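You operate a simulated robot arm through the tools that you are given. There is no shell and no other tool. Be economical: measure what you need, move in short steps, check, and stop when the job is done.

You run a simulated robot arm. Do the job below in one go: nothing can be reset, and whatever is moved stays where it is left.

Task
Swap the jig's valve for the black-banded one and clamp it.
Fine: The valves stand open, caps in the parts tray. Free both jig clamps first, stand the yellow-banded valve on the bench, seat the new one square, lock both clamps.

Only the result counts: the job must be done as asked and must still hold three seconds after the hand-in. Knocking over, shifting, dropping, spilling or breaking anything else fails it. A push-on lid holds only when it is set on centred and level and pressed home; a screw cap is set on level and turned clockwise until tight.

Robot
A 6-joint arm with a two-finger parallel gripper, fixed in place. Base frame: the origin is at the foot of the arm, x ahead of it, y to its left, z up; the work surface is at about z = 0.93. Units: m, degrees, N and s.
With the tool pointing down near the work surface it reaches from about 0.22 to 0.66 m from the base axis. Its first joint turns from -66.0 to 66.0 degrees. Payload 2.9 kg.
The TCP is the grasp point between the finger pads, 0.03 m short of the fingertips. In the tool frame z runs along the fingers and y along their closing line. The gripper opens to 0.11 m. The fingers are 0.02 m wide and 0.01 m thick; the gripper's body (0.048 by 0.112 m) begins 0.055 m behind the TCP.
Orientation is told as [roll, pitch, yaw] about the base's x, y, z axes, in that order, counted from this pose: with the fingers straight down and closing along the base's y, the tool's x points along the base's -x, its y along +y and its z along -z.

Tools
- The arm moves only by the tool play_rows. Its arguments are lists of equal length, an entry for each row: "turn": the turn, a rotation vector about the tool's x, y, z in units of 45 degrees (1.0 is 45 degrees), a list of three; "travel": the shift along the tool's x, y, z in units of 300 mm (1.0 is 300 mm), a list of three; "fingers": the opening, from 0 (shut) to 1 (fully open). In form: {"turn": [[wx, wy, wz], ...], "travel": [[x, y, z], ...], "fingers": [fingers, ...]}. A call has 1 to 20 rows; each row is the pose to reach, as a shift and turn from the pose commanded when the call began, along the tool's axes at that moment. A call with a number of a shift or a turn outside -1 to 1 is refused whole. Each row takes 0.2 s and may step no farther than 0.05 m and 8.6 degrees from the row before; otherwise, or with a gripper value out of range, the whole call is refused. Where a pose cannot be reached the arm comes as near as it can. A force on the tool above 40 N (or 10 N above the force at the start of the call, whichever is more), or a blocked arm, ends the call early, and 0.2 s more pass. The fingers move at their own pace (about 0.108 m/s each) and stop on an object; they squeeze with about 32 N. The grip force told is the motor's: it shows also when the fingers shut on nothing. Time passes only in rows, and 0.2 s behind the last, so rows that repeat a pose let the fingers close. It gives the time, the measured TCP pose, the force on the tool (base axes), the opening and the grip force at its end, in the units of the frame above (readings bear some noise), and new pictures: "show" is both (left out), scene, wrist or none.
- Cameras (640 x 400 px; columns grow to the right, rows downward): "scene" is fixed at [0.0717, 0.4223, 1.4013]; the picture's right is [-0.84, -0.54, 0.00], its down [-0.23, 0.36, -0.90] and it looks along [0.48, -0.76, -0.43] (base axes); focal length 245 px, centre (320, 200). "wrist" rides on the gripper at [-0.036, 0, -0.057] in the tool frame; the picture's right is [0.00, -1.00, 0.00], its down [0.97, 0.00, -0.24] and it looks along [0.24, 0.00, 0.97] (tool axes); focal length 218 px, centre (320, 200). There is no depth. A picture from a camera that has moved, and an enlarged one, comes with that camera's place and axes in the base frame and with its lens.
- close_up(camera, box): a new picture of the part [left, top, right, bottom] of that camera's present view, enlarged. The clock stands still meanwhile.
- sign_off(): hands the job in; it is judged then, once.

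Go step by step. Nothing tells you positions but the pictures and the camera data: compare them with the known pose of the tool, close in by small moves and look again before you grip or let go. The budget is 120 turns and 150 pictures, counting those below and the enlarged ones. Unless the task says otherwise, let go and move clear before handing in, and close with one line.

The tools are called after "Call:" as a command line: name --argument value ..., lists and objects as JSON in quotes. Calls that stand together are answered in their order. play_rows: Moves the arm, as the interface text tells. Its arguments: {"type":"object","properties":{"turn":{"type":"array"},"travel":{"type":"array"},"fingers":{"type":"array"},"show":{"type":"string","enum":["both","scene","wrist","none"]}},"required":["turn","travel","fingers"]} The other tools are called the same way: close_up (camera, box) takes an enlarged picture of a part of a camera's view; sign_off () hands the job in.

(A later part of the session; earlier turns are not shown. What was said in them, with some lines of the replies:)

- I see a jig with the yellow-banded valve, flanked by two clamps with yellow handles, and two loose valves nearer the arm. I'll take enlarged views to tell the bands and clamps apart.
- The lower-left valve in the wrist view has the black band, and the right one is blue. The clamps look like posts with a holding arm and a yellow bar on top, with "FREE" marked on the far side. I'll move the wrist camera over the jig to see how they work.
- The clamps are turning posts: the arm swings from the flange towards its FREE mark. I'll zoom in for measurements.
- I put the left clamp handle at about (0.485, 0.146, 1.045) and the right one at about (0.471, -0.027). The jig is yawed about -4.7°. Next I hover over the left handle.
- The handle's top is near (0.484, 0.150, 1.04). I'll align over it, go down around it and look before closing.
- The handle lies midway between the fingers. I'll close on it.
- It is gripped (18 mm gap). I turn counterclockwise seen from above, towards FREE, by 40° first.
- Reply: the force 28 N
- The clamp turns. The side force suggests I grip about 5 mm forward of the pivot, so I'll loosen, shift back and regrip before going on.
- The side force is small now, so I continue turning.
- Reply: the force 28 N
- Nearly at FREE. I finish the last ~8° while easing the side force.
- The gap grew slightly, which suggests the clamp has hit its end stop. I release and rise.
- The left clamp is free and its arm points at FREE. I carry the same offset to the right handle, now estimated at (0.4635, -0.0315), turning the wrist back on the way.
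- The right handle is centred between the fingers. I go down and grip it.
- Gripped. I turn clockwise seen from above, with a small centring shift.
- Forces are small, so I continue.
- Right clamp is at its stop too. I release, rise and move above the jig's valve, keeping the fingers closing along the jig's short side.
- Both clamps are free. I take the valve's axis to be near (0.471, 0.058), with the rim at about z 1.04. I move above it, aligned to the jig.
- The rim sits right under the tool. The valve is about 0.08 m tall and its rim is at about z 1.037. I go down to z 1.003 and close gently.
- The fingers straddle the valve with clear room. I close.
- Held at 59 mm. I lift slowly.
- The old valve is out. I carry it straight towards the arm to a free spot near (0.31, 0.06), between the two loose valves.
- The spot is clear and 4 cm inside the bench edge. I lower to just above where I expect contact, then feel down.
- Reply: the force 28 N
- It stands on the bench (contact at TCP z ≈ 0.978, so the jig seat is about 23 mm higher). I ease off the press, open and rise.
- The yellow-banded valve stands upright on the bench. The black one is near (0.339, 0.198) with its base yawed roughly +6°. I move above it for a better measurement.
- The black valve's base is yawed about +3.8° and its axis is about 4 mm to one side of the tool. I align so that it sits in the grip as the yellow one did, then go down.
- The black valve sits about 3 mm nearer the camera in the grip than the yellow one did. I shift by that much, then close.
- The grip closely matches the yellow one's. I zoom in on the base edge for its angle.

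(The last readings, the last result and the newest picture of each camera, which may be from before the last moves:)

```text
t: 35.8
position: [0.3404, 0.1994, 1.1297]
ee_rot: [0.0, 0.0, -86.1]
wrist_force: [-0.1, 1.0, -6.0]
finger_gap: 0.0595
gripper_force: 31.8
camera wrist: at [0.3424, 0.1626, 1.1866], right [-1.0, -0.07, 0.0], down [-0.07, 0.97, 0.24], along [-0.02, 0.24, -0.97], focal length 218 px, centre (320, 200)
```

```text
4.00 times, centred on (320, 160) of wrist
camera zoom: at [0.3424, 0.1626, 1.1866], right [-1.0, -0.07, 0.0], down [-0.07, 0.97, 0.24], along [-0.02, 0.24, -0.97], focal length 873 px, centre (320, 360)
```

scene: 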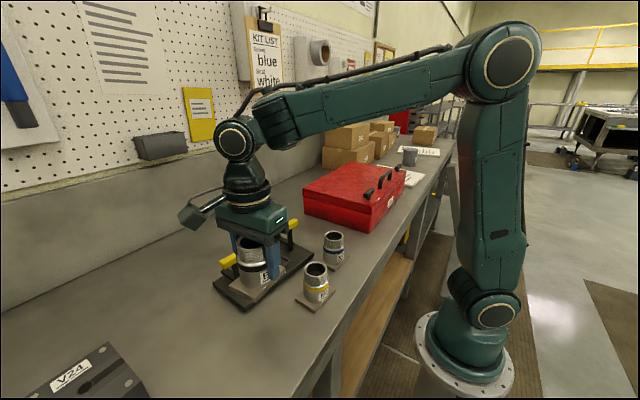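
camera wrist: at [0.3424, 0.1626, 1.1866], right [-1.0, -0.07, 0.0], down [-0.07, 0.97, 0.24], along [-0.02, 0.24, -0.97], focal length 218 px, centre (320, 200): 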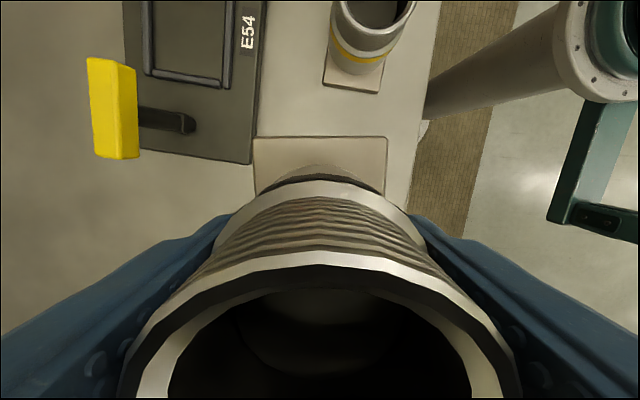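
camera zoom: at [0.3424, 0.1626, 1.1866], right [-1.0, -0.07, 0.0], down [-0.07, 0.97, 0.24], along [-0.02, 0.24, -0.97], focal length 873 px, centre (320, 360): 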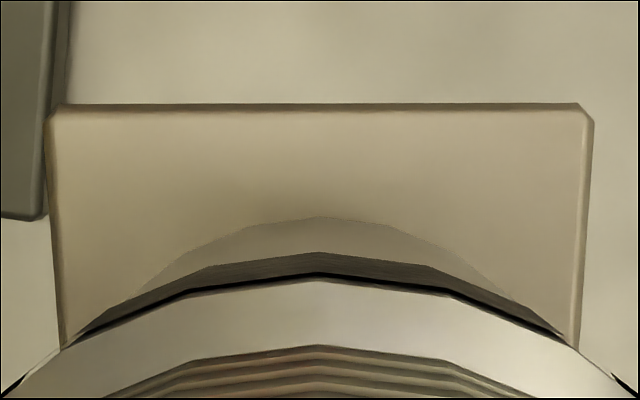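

The base is square to the tool. I carry it over the jig, turning -8.5° to match.

Call:
play_rows --turn '[[0, 0, 0.04], [0, 0, 0.08], [0, 0, 0.12], [0, 0, 0.16], [0, 0, 0.189], [0, 0, 0.189], [0, 0, 0.189]]' --travel '[[-0.08, 0.064, 0], [-0.19, 0.152, 0], [-0.3, 0.24, 0], [-0.41, 0.33, 0], [-0.498, 0.4, 0], [-0.498, 0.4, 0], [-0.498, 0.4, 0]]' --fingers '[0.4, 0.4, 0.4, 0.4, 0.4, 0.4, 0.4]' --show "both"

Call:
close_up --camera "wrist" --box '[200, 30, 440, 190]'

```text
t: 37.4
position: [0.4704, 0.0586, 1.1308]
ee_rot: [0.1, 0.0, -94.7]
wrist_force: [0.0, 0.2, -5.0]
finger_gap: 0.0594
gripper_force: 31.5
camera wrist: at [0.4671, 0.0209, 1.1868], right [-1.0, 0.08, 0.0], down [0.08, 0.97, 0.24], along [0.02, 0.24, -0.97], focal length 218 px, centre (320, 200)
```

scene: 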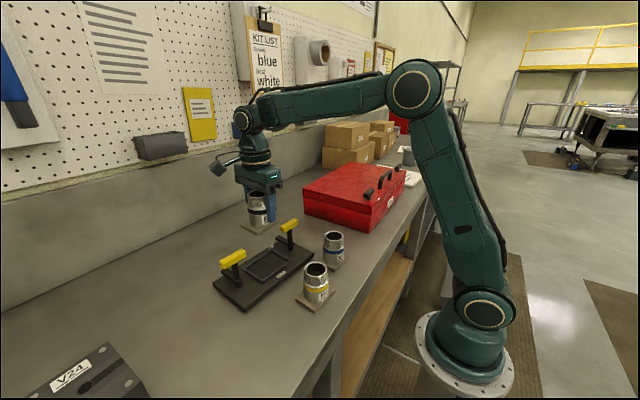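
wrist: 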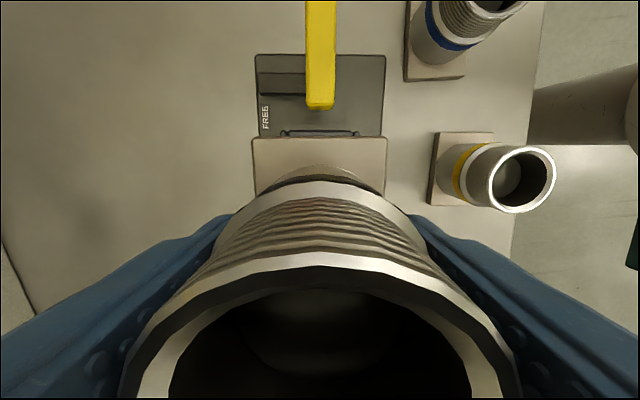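

```text
2.50 times, centred on (320, 110) of wrist
camera zoom: at [0.4671, 0.0209, 1.1868], right [-1.0, 0.08, 0.0], down [0.08, 0.97, 0.24], along [0.02, 0.24, -0.97], focal length 546 px, centre (320, 425)
```

zoom: 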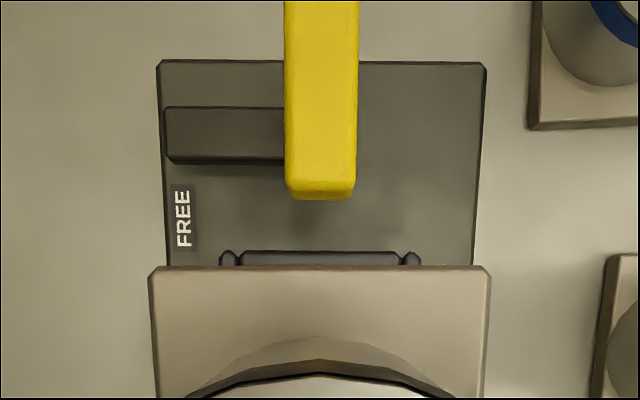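

The rail and the base edge are parallel and centred on the same column. I lower to just above the pocket and look.

Call:
play_rows --turn '[[0, 0, 0], [0, 0, 0], [0, 0, 0], [0, 0, 0], [0, 0, 0], [0, 0, 0]]' --travel '[[0, 0, 0.1], [0, 0, 0.2], [0, 0, 0.29], [0, 0, 0.35], [0, 0, 0.375], [0, 0, 0.375]]' --fingers '[0.4, 0.4, 0.4, 0.4, 0.4, 0.4]' --show "wrist"

Call:
close_up --camera "wrist" --box '[200, 80, 440, 230]'

Call:
close_up --camera "scene" --box '[210, 220, 310, 310]'

```text
t: 38.8
position: [0.4716, 0.0582, 1.0182]
ee_rot: [0.1, -0.1, -94.5]
wrist_force: [0.7, -0.8, -5.6]
finger_gap: 0.0592
gripper_force: 31.9
camera wrist: at [0.4689, 0.0228, 1.0743], right [-1.0, 0.08, 0.0], down [0.08, 0.97, 0.24], along [0.02, 0.24, -0.97], focal length 218 px, centre (320, 200)
```

wrist: 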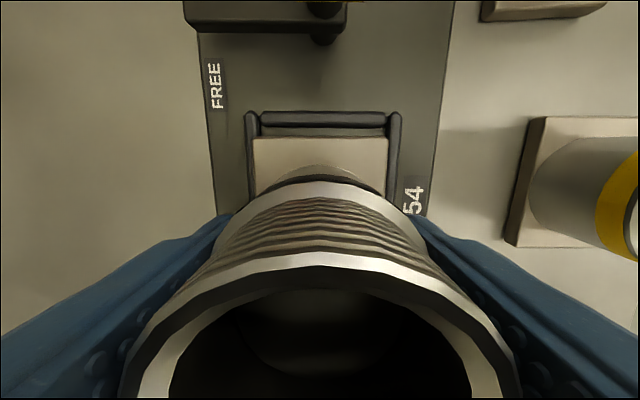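

```text
2.67 times, centred on (320, 155) of wrist
camera zoom: at [0.4689, 0.0228, 1.0743], right [-1.0, 0.08, 0.0], down [0.08, 0.97, 0.24], along [0.02, 0.24, -0.97], focal length 582 px, centre (320, 320)
```

zoom: 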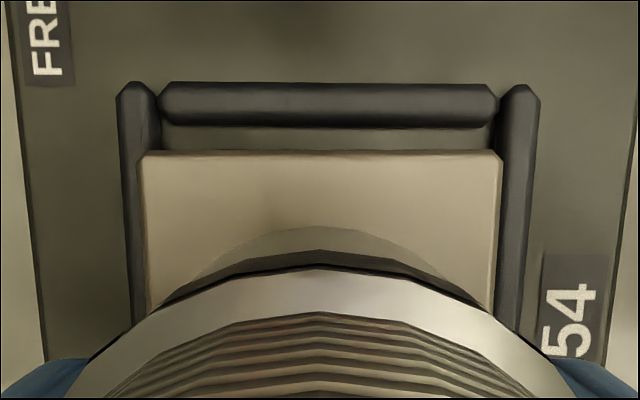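

```text
4.44 times, centred on (260, 265) of scene
camera zoom: at [0.0718, 0.4223, 1.4013], right [-0.84, -0.54, 0.0], down [-0.23, 0.36, -0.9], along [0.48, -0.76, -0.43], focal length 1088 px, centre (587, -89)
```

zoom: 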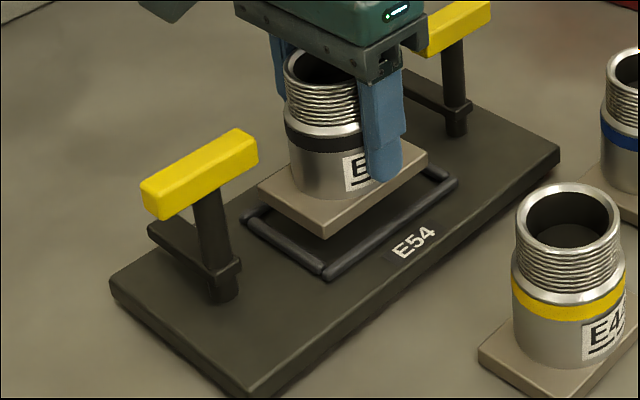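

The base is about 2 mm too far along the fingers' line and about 1 mm off along the jig. I correct that and lower a little more before checking again.

Call:
play_rows --turn '[[0, 0, 0.011], [0, 0, 0.011], [0, 0, 0.011], [0, 0, 0.011]]' --travel '[[-0.0035, -0.006, 0], [-0.0035, -0.006, 0.01], [-0.0035, -0.006, 0.02], [-0.0035, -0.006, 0.02]]' --fingers '[0.4, 0.4, 0.4, 0.4]' --show "none"

Call:
close_up --camera "wrist" --box '[200, 80, 440, 230]'

Call:
close_up --camera "scene" --box '[230, 235, 300, 300]'

```text
t: 39.8
position: [0.4706, 0.0578, 1.0112]
ee_rot: [0.0, 0.0, -95.1]
wrist_force: [0.2, -1.0, -5.3]
finger_gap: 0.0597
gripper_force: 32.4
```

```text
2.67 times, centred on (320, 155) of wrist
camera zoom: at [0.4671, 0.0214, 1.0678], right [-1.0, 0.09, 0.0], down [0.09, 0.97, 0.24], along [0.02, 0.24, -0.97], focal length 582 px, centre (320, 320)
```

zoom: 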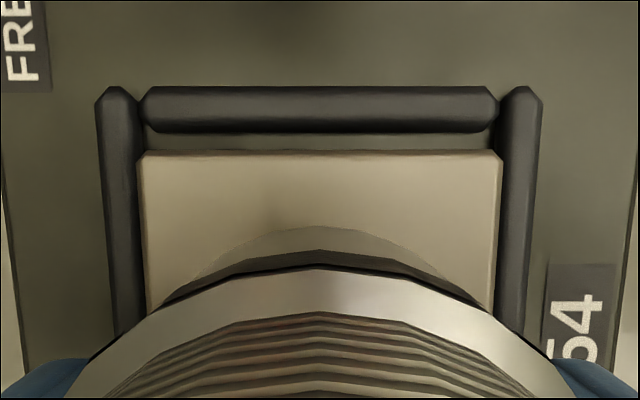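

```text
6.15 times, centred on (265, 268) of scene
camera zoom: at [0.0718, 0.4223, 1.4013], right [-0.84, -0.54, 0.0], down [-0.23, 0.36, -0.9], along [0.48, -0.76, -0.43], focal length 1506 px, centre (658, -215)
```

zoom: 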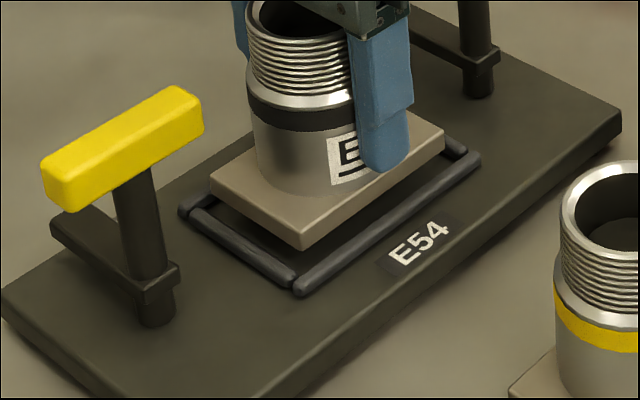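

It's now centred and square to the rails. I feel down onto the seat.

Call:
play_rows --turn '[[0, 0, 0], [0, 0, 0], [0, 0, 0], [0, 0, 0], [0, 0, 0], [0, 0, 0], [0, 0, 0], [0, 0, 0]]' --travel '[[0, 0, 0.006], [0, 0, 0.012], [0, 0, 0.018], [0, 0, 0.023], [0, 0, 0.028], [0, 0, 0.032], [0, 0, 0.036], [0, 0, 0.04]]' --fingers '[0.4, 0.4, 0.4, 0.4, 0.4, 0.4, 0.4, 0.4]' --show "none"

Call:
close_up --camera "wrist" --box '[200, 80, 440, 230]'

Call:
close_up --camera "scene" --box '[230, 235, 300, 300]'

```text
t: 41.6
position: [0.4712, 0.0572, 1.0027]
ee_rot: [0.2, 0.0, -95.2]
wrist_force: [-1.7, -0.5, 7.8]
finger_gap: 0.0592
gripper_force: 31.3
```

```text
2.67 times, centred on (320, 155) of wrist
camera zoom: at [0.4671, 0.0209, 1.0572], right [-1.0, 0.09, 0.0], down [0.09, 0.97, 0.24], along [0.02, 0.24, -0.97], focal length 582 px, centre (320, 320)
```

zoom: 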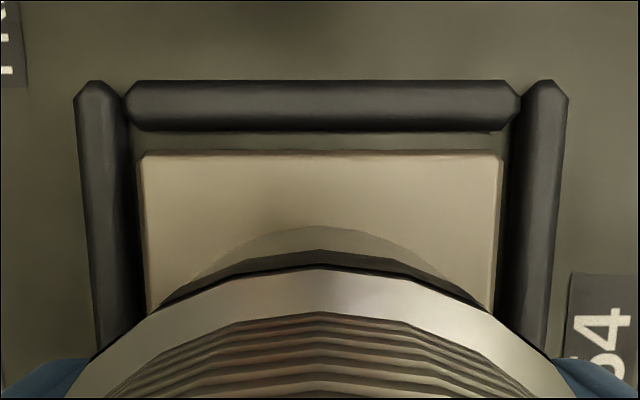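

```text
6.15 times, centred on (265, 268) of scene
camera zoom: at [0.0716, 0.4223, 1.4013], right [-0.84, -0.54, 0.0], down [-0.23, 0.36, -0.9], along [0.48, -0.76, -0.43], focal length 1506 px, centre (658, -215)
```

zoom: 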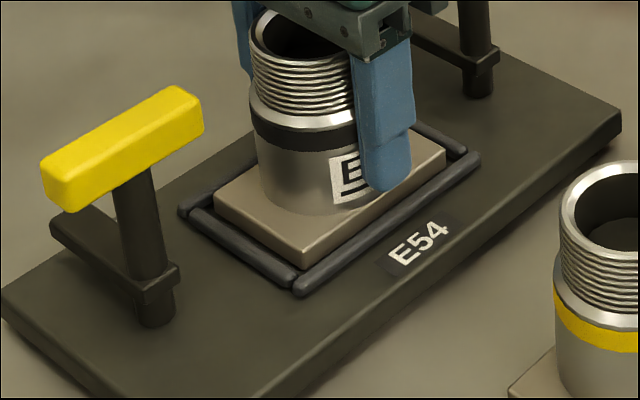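

It has settled into the pocket (contact about 13 N), with small even gaps all round. I release and rise.

Call:
play_rows --turn '[[0, 0, 0], [0, 0, 0], [0, 0, 0], [0, 0, 0], [0, 0, 0], [0, 0, 0], [0, 0, 0]]' --travel '[[0, 0, 0], [0, 0, 0], [0, 0, 0], [0, 0, -0.06], [0, 0, -0.18], [0, 0, -0.33], [0, 0, -0.47]]' --fingers '[0.6, 0.9, 0.9, 0.9, 0.9, 0.9, 0.9]' --show "wrist"

Call:
close_up --camera "wrist" --box '[230, 60, 410, 300]'

Call:
close_up --camera "scene" --box '[210, 220, 310, 310]'

```text
t: 43.2
position: [0.4701, 0.0591, 1.1393]
ee_rot: [-0.1, 0.0, -95.1]
wrist_force: [0.1, 0.9, 0.6]
finger_gap: 0.099
gripper_force: 0.0
camera wrist: at [0.4668, 0.0224, 1.1953], right [-1.0, 0.09, 0.0], down [0.09, 0.97, 0.24], along [0.02, 0.24, -0.97], focal length 218 px, centre (320, 200)
```

wrist: 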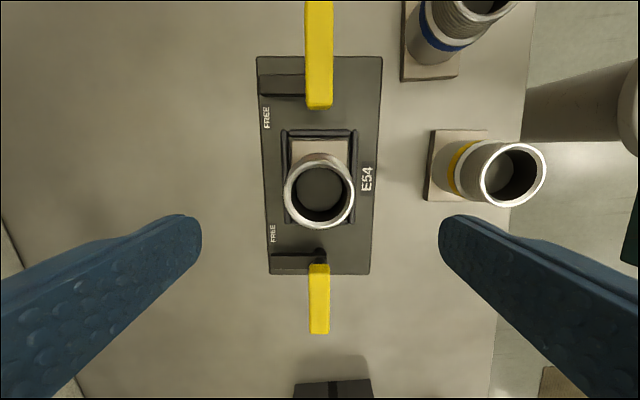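

```text
1.67 times, centred on (320, 180) of wrist
camera zoom: at [0.4668, 0.0224, 1.1953], right [-1.0, 0.09, 0.0], down [0.09, 0.97, 0.24], along [0.02, 0.24, -0.97], focal length 364 px, centre (320, 233)
```

zoom: 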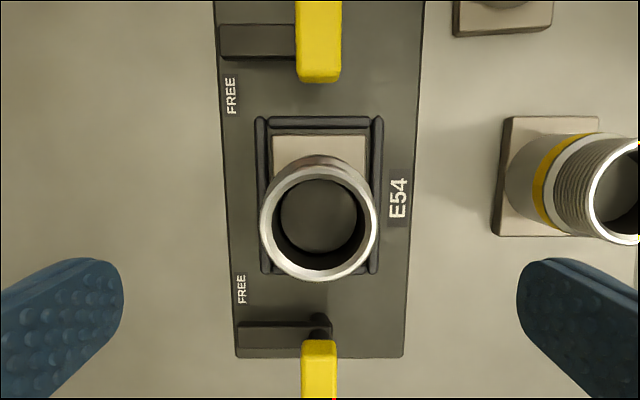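

```text
4.44 times, centred on (260, 265) of scene
camera zoom: at [0.0717, 0.4223, 1.4013], right [-0.84, -0.54, 0.0], down [-0.23, 0.36, -0.9], along [0.48, -0.76, -0.43], focal length 1088 px, centre (587, -89)
```

zoom: 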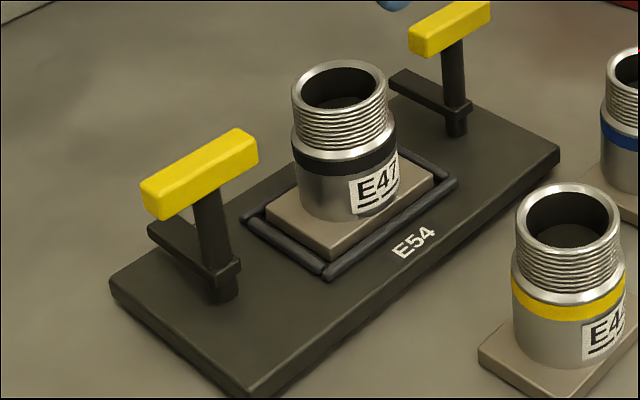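

The black-banded valve is seated squarely. Now the right clamp: I move above its handle and check.

Call:
play_rows --turn '[[0, 0, 0], [0, 0, 0], [0, 0, 0], [0, 0, 0]]' --travel '[[-0.1, 0, 0], [-0.2, 0, 0], [-0.301, 0, 0.05], [-0.301, 0, 0.1]]' --fingers '[0.7, 0.5, 0.5, 0.5]' --show "wrist"

```text
t: 44.2
position: [0.4628, -0.0315, 1.1115]
ee_rot: [0.1, 0.1, -95.1]
wrist_force: [-0.1, 0.0, 0.5]
finger_gap: 0.0551
gripper_force: 0.0
camera wrist: at [0.4599, -0.068, 1.1668], right [-1.0, 0.09, 0.0], down [0.09, 0.97, 0.24], along [0.02, 0.24, -0.97], focal length 218 px, centre (320, 200)
```

wrist: 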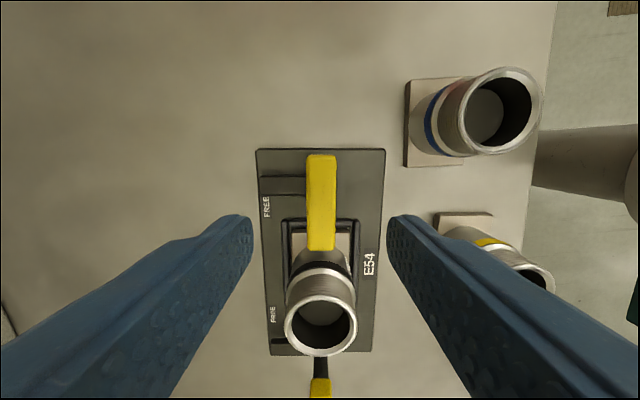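

Centred. I go down, grip and turn counterclockwise towards locked.

Call:
play_rows --turn '[[0, 0, 0], [0, 0, 0], [0, 0, 0], [0, 0, 0], [0, 0, 0], [0, 0, 0]]' --travel '[[0, 0, 0.1], [0, 0, 0.2], [0, 0, 0.255], [0, 0, 0.255], [0, 0, 0.255], [0, 0, 0.255]]' --fingers '[0.5, 0.5, 0.5, 0, 0, 0]' --show "none"

Call:
play_rows --turn '[[0, 0, -0.15], [0, 0, -0.3], [0, 0, -0.45], [0, 0, -0.6], [0, 0, -0.75], [0, 0, -0.9], [0, 0, -1.0]]' --travel '[[0, 0, 0], [0, 0, 0], [0, 0, 0], [0, 0, 0], [0, 0, 0], [0, 0, 0], [0, 0, 0]]' --fingers '[0, 0, 0, 0, 0, 0, 0]' --show "wrist"

```text
t: 45.6
position: [0.4634, -0.0333, 1.0336]
ee_rot: [-0.1, 0.0, -95.1]
wrist_force: [0.3, -0.1, -0.8]
finger_gap: 0.0179
gripper_force: 32.0
```

```text
t: 47.2
position: [0.4623, -0.0336, 1.0336]
ee_rot: [0.0, 0.0, -50.0]
wrist_force: [4.3, -7.9, 0.2]
finger_gap: 0.0179
gripper_force: 31.7
camera wrist: at [0.485, -0.0611, 1.0903], right [-0.77, -0.64, 0.0], down [-0.62, 0.74, 0.24], along [-0.15, 0.18, -0.97], focal length 218 px, centre (320, 200)
```

wrist: 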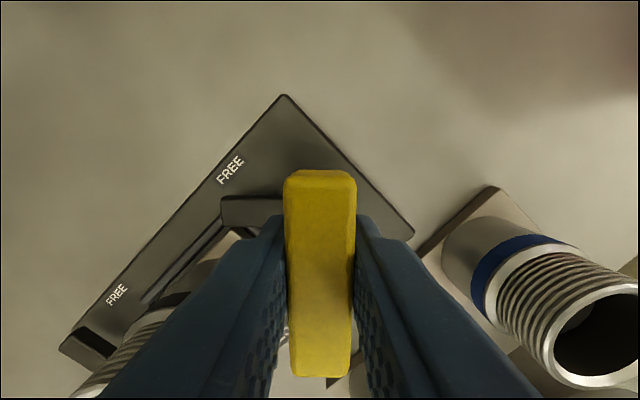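

Turning well with low force. I do the second half, going slightly past so it reaches its stop.

Call:
play_rows --turn '[[0, 0, -0.15], [0, 0, -0.3], [0, 0, -0.45], [0, 0, -0.6], [0, 0, -0.75], [0, 0, -0.9], [0, 0, -1.0]]' --travel '[[0, 0, 0], [0, 0, 0], [0, 0, 0], [0, 0, 0], [0, 0, 0], [0, 0, 0], [0, 0, 0]]' --fingers '[0, 0, 0, 0, 0, 0, 0]' --show "none"

Call:
play_rows --turn '[[0, 0, -0.07], [0, 0, -0.1], [0, 0, -0.1]]' --travel '[[0, 0, 0], [0, 0, 0], [0, 0, 0]]' --fingers '[0, 0, 0]' --show "wrist"

```text
t: 48.8
position: [0.4624, -0.0321, 1.0347]
ee_rot: [0.0, 0.0, -5.2]
wrist_force: [5.1, -11.5, -0.4]
finger_gap: 0.0178
gripper_force: 32.2
```

```text
t: 49.6
position: [0.4615, -0.0318, 1.0346]
ee_rot: [0.1, 0.2, -0.6]
wrist_force: [-4.0, -3.8, -0.5]
finger_gap: 0.0193
gripper_force: 31.9
camera wrist: at [0.4974, -0.0333, 1.0904], right [-0.01, -1.0, 0.0], down [-0.97, 0.01, 0.24], along [-0.24, 0.0, -0.97], focal length 218 px, centre (320, 200)
```

wrist: 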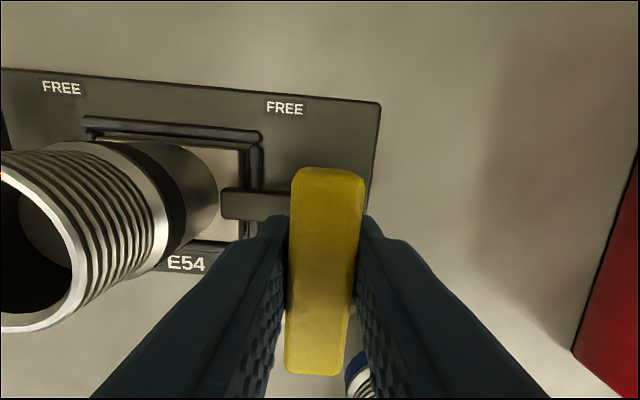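

The right clamp is back over the flange against its stop. I release, rise and go to the left clamp.

Call:
play_rows --turn '[[0, 0, 0], [0, 0, 0], [0, 0, 0], [0, 0, 0], [0, 0, 0], [0, 0, 0]]' --travel '[[0, 0, 0], [0, 0, 0], [0, 0, -0.05], [0, 0, -0.14], [0, 0, -0.26], [0, 0, -0.36]]' --fingers '[0.5, 0.5, 0.5, 0.5, 0.5, 0.5]' --show "none"

Call:
play_rows --turn '[[0, 0, -0.16], [0, 0, -0.32], [0, 0, -0.48], [0, 0, -0.64], [0, 0, -0.8], [0, 0, -0.96]]' --travel '[[-0.008, 0.1, 0], [-0.016, 0.2, 0], [-0.024, 0.3, 0], [-0.032, 0.4, 0], [-0.04, 0.5, 0], [-0.049, 0.607, 0]]' --fingers '[0.5, 0.5, 0.5, 0.5, 0.5, 0.5]' --show "none"

Call:
play_rows --turn '[[0, 0, -0.16], [0, 0, -0.32], [0, 0, -0.48], [0, 0, -0.64], [0, 0, -0.8], [0, 0, -0.95]]' --travel '[[0, 0, 0], [0, 0, 0], [0, 0, 0], [0, 0, 0], [0, 0, 0], [0, 0, 0]]' --fingers '[0.5, 0.5, 0.5, 0.5, 0.5, 0.5]' --show "wrist"

Call:
close_up --camera "scene" --box '[210, 210, 310, 310]'

```text
t: 51.0
position: [0.461, -0.0335, 1.1441]
ee_rot: [0.0, -0.1, -0.7]
wrist_force: [-0.7, -0.6, 0.0]
finger_gap: 0.0548
gripper_force: 0.0
```

```text
t: 52.4
position: [0.4795, 0.1513, 1.1434]
ee_rot: [0.0, -0.1, 42.7]
wrist_force: [-0.2, 1.5, -0.2]
finger_gap: 0.0547
gripper_force: 0.1
```

```text
t: 53.8
position: [0.4784, 0.1497, 1.1433]
ee_rot: [0.0, 0.0, 85.4]
wrist_force: [-0.7, 0.9, -0.7]
finger_gap: 0.0549
gripper_force: 0.0
camera wrist: at [0.4814, 0.1853, 1.1989], right [1.0, -0.08, 0.0], down [-0.08, -0.97, 0.24], along [-0.02, -0.24, -0.97], focal length 218 px, centre (320, 200)
```

wrist: 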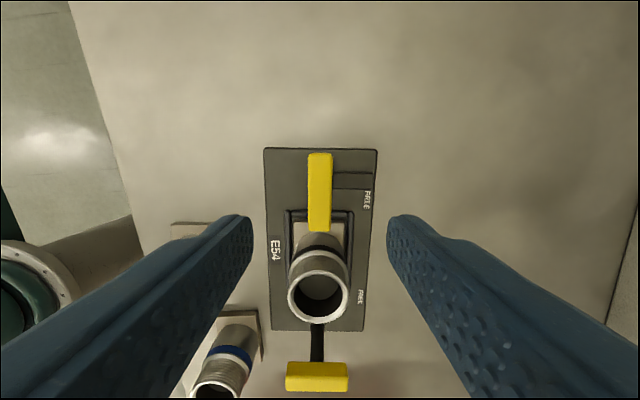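

```text
4.00 times, centred on (260, 260) of scene
camera zoom: at [0.0717, 0.4223, 1.4013], right [-0.84, -0.54, 0.0], down [-0.23, 0.36, -0.9], along [0.48, -0.76, -0.43], focal length 979 px, centre (560, -40)
```

zoom: 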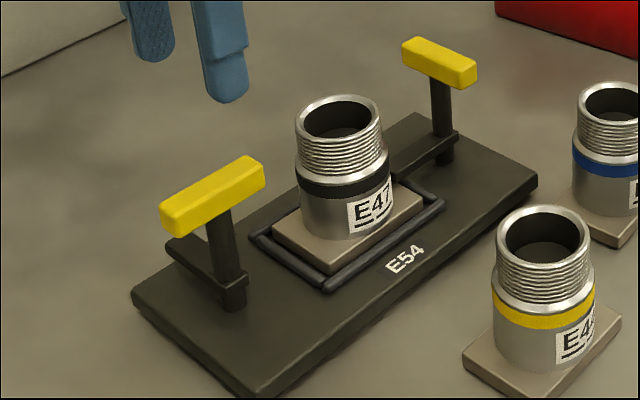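

The right clamp is locked and the left handle is centred under the tool. I go down, grip and turn it clockwise.

Call:
play_rows --turn '[[0, 0, 0], [0, 0, 0], [0, 0, 0], [0, 0, 0], [0, 0, 0], [0, 0, 0], [0, 0, 0]]' --travel '[[0, 0, 0.1], [0, 0, 0.2], [0, 0, 0.3], [0, 0, 0.36], [0, 0, 0.36], [0, 0, 0.36], [0, 0, 0.36]]' --fingers '[0.5, 0.5, 0.5, 0.5, 0, 0, 0]' --show "none"

Call:
play_rows --turn '[[0, 0, 0.15], [0, 0, 0.3], [0, 0, 0.45], [0, 0, 0.6], [0, 0, 0.75], [0, 0, 0.9], [0, 0, 1.0]]' --travel '[[0, 0, 0], [0, 0, 0], [0, 0, 0], [0, 0, 0], [0, 0, 0], [0, 0, 0], [0, 0, 0]]' --fingers '[0, 0, 0, 0, 0, 0, 0]' --show "none"

```text
t: 55.4
position: [0.479, 0.1493, 1.0363]
ee_rot: [-0.2, -0.2, 85.3]
wrist_force: [10.3, 0.8, 0.7]
finger_gap: 0.0179
gripper_force: 31.9
```

```text
t: 57.0
position: [0.4784, 0.1498, 1.035]
ee_rot: [0.0, -0.1, 40.2]
wrist_force: [-4.0, 7.5, 17.2]
finger_gap: 0.018
gripper_force: 32.2
```

Halfway there, but there is an upward force of 17 N. I look before going on.

Call:
close_up --camera "wrist" --box '[0, 0, 640, 400]'

Call:
close_up --camera "scene" --box '[200, 210, 310, 310]'

```text
1.00 times, centred on (320, 200) of wrist
camera zoom: at [0.5052, 0.1728, 1.092], right [0.65, -0.76, 0.0], down [-0.74, -0.63, 0.24], along [-0.18, -0.15, -0.97], focal length 218 px, centre (320, 200)
```

zoom: 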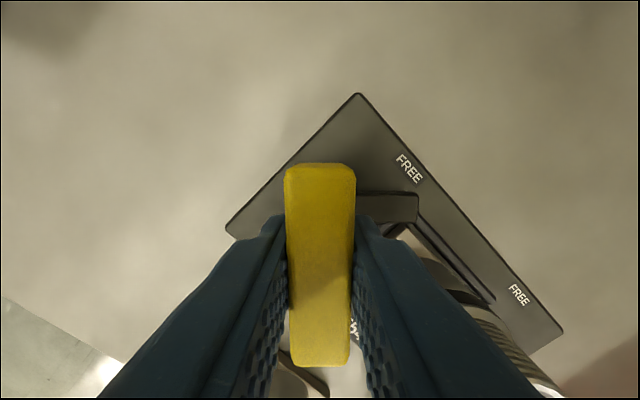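

```text
4.00 times, centred on (255, 260) of scene
camera zoom: at [0.0713, 0.4225, 1.4013], right [-0.84, -0.54, 0.0], down [-0.23, 0.36, -0.9], along [0.48, -0.76, -0.43], focal length 979 px, centre (580, -40)
```

zoom: 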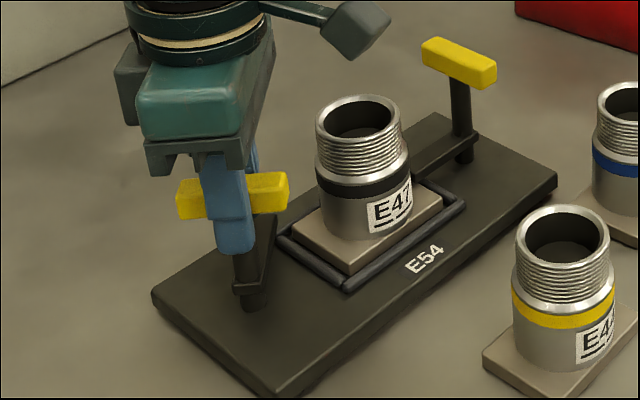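

Nothing seems caught. I continue in a smaller step and watch the force.

Call:
play_rows --turn '[[0, 0, 0], [0, 0, 0.08], [0, 0, 0.16], [0, 0, 0.24]]' --travel '[[0, 0, 0], [0, 0, 0], [0, 0, 0], [0, 0, 0]]' --fingers '[0, 0, 0, 0]' --show "none"

Call:
close_up --camera "scene" --box '[230, 235, 300, 300]'

```text
t: 58.0
position: [0.4775, 0.1499, 1.0358]
ee_rot: [0.1, -0.1, 29.5]
wrist_force: [-11.7, 8.3, 26.4]
finger_gap: 0.0178
gripper_force: 32.3
```

```text
6.15 times, centred on (265, 268) of scene
camera zoom: at [0.071, 0.4225, 1.4013], right [-0.84, -0.54, 0.0], down [-0.23, 0.36, -0.9], along [0.48, -0.76, -0.43], focal length 1506 px, centre (658, -215)
```

zoom: 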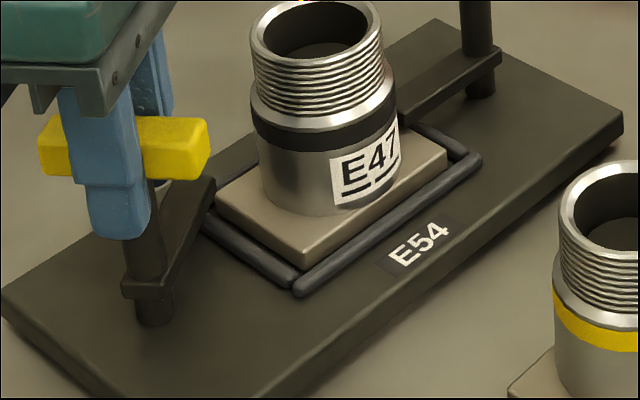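

The upward force is growing (26 N). I check closely whether the arm's tip is catching the flange or whether the valve has shifted.

Call:
close_up --camera "scene" --box '[245, 250, 285, 290]'

Call:
close_up --camera "wrist" --box '[300, 120, 560, 320]'

```text
10.00 times, centred on (265, 270) of scene
camera zoom: at [0.071, 0.4225, 1.4013], right [-0.84, -0.54, 0.0], down [-0.23, 0.36, -0.9], along [0.48, -0.76, -0.43], focal length 2447 px, centre (870, -500)
```

zoom: 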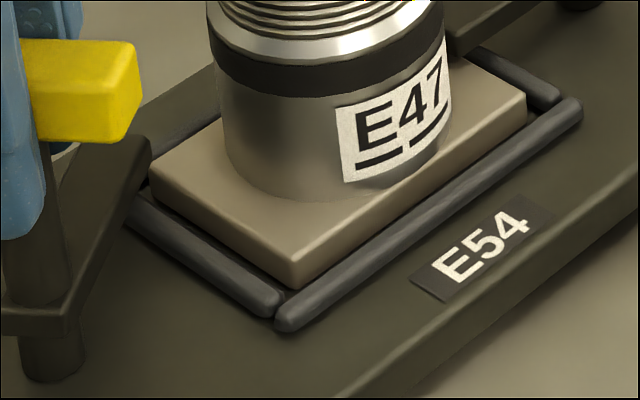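

```text
2.00 times, centred on (430, 220) of wrist
camera zoom: at [0.509, 0.1675, 1.0914], right [0.49, -0.87, 0.0], down [-0.85, -0.48, 0.24], along [-0.21, -0.12, -0.97], focal length 436 px, centre (100, 160)
```

zoom: 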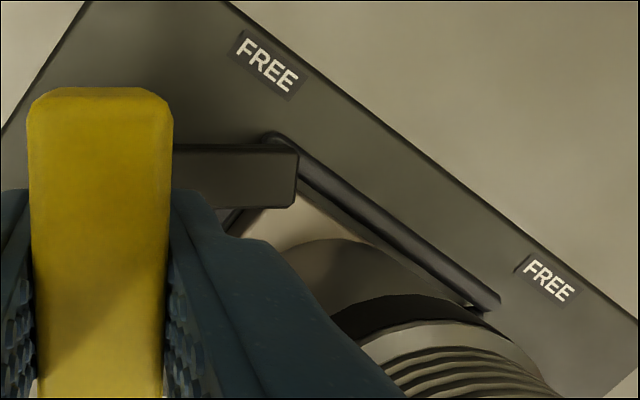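

The valve is still level inside the rails and the arm's tip is just passing onto the flange. I loosen and regrip to shed any built-up strain.

Call:
play_rows --turn '[[0, 0, 0], [0, 0, 0], [0, 0, 0]]' --travel '[[0, 0, 0], [0, 0, 0], [0, 0, 0]]' --fingers '[0.35, 0.35, 0.35]' --show "none"

Call:
close_up --camera "wrist" --box '[200, 100, 520, 400]'

```text
t: 58.8
position: [0.4788, 0.149, 1.033]
ee_rot: [0.0, 0.0, 29.5]
wrist_force: [-0.7, -0.1, -0.6]
finger_gap: 0.0382
gripper_force: 0.0
```

```text
1.33 times, centred on (360, 250) of wrist
camera zoom: at [0.5096, 0.1669, 1.09], right [0.49, -0.87, 0.0], down [-0.84, -0.48, 0.24], along [-0.21, -0.12, -0.97], focal length 291 px, centre (267, 133)
```

zoom: 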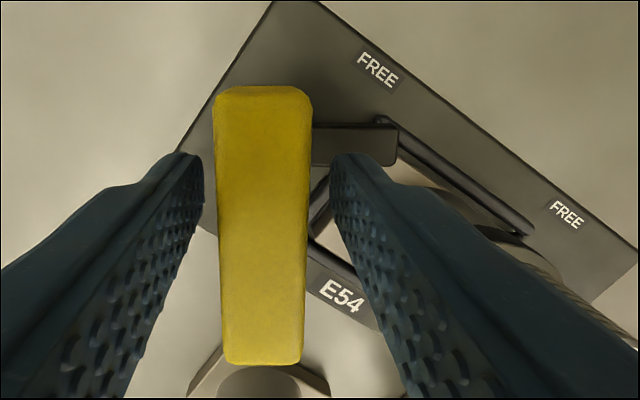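

With the strain released, I regrip and carry on turning to locked.

Call:
play_rows --turn '[[0, 0, 0], [0, 0, 0], [0, 0, 0.12], [0, 0, 0.24], [0, 0, 0.36], [0, 0, 0.48]]' --travel '[[0, 0, 0], [0, 0, 0], [0, 0, 0], [0, 0, 0], [0, 0, 0], [0, 0, 0]]' --fingers '[0, 0, 0, 0, 0, 0]' --show "wrist"

Call:
close_up --camera "scene" --box '[230, 235, 300, 300]'

```text
t: 60.2
position: [0.4787, 0.1494, 1.0339]
ee_rot: [0.0, 0.0, 7.9]
wrist_force: [-13.7, 12.5, 3.6]
finger_gap: 0.0179
gripper_force: 32.3
camera wrist: at [0.5135, 0.1551, 1.0901], right [0.14, -0.99, 0.0], down [-0.96, -0.13, 0.24], along [-0.24, -0.03, -0.97], focal length 218 px, centre (320, 200)
```

wrist: 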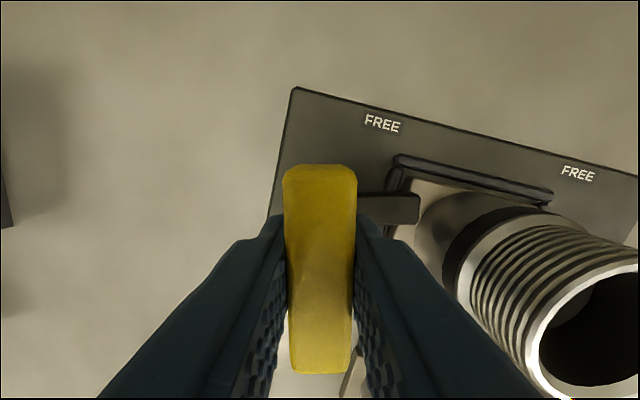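

```text
6.15 times, centred on (265, 268) of scene
camera zoom: at [0.0712, 0.4227, 1.4012], right [-0.84, -0.54, 0.0], down [-0.23, 0.36, -0.9], along [0.48, -0.76, -0.43], focal length 1506 px, centre (658, -215)
```

zoom: 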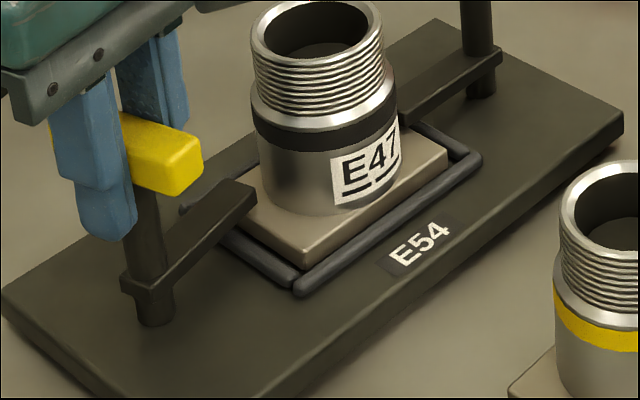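

The arm is over the flange and the forces are low. I finish the last 13° plus a little to the stop.

Call:
play_rows --turn '[[0, 0, 0.12], [0, 0, 0.24], [0, 0, 0.34], [0, 0, 0.38], [0, 0, 0.38]]' --travel '[[0, 0, 0], [0, 0, 0], [0, 0, 0], [0, 0, 0], [0, 0, 0]]' --fingers '[0, 0, 0, 0, 0]' --show "none"

Call:
play_rows --turn '[[0, 0, 0], [0, 0, 0], [0, 0, 0], [0, 0, 0], [0, 0, 0], [0, 0, 0]]' --travel '[[0, 0, 0], [0, 0, 0], [0, 0, -0.06], [0, 0, -0.16], [0, 0, -0.3], [0, 0, -0.44]]' --fingers '[0.5, 0.5, 0.5, 0.5, 0.5, 0.5]' --show "both"

Call:
close_up --camera "scene" --box '[210, 210, 340, 320]'

Call:
close_up --camera "wrist" --box '[240, 100, 600, 340]'

```text
t: 61.4
position: [0.479, 0.1503, 1.0347]
ee_rot: [0.1, 0.0, -9.1]
wrist_force: [-4.7, 16.5, -0.2]
finger_gap: 0.0188
gripper_force: 31.5
```

```text
t: 62.8
position: [0.4787, 0.1482, 1.1662]
ee_rot: [-0.1, 0.0, -9.2]
wrist_force: [0.7, 0.2, 0.6]
finger_gap: 0.0552
gripper_force: 0.1
camera wrist: at [0.5133, 0.1421, 1.222], right [-0.16, -0.99, 0.0], down [-0.96, 0.15, 0.24], along [-0.24, 0.04, -0.97], focal length 218 px, centre (320, 200)
```

scene: 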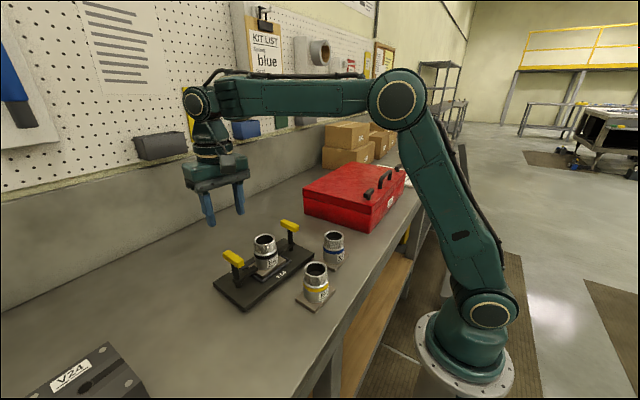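
wrist: 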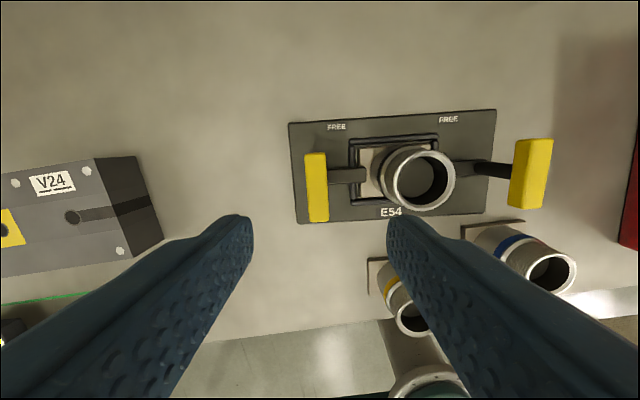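

```text
3.64 times, centred on (275, 265) of scene
camera zoom: at [0.0717, 0.4223, 1.4013], right [-0.84, -0.54, 0.0], down [-0.23, 0.36, -0.9], along [0.48, -0.76, -0.43], focal length 890 px, centre (484, -36)
```

zoom: 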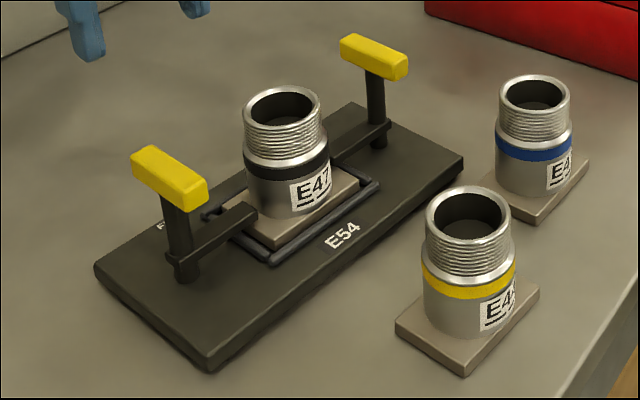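

```text
1.67 times, centred on (420, 220) of wrist
camera zoom: at [0.5133, 0.1421, 1.222], right [-0.16, -0.99, 0.0], down [-0.96, 0.15, 0.24], along [-0.24, 0.04, -0.97], focal length 364 px, centre (153, 167)
```

zoom: 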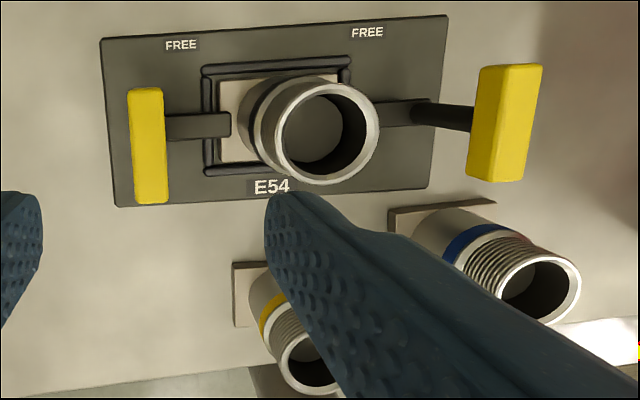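

The black-banded valve is seated with both clamp arms across its flange. The yellow and blue valves stand upright and the arm is clear, so I'm handing in.

Call:
sign_off

```text
The job is handed in.
```

The black-banded valve is seated square in the jig with both clamps locked, and the yellow-banded valve stands upright on the bench.
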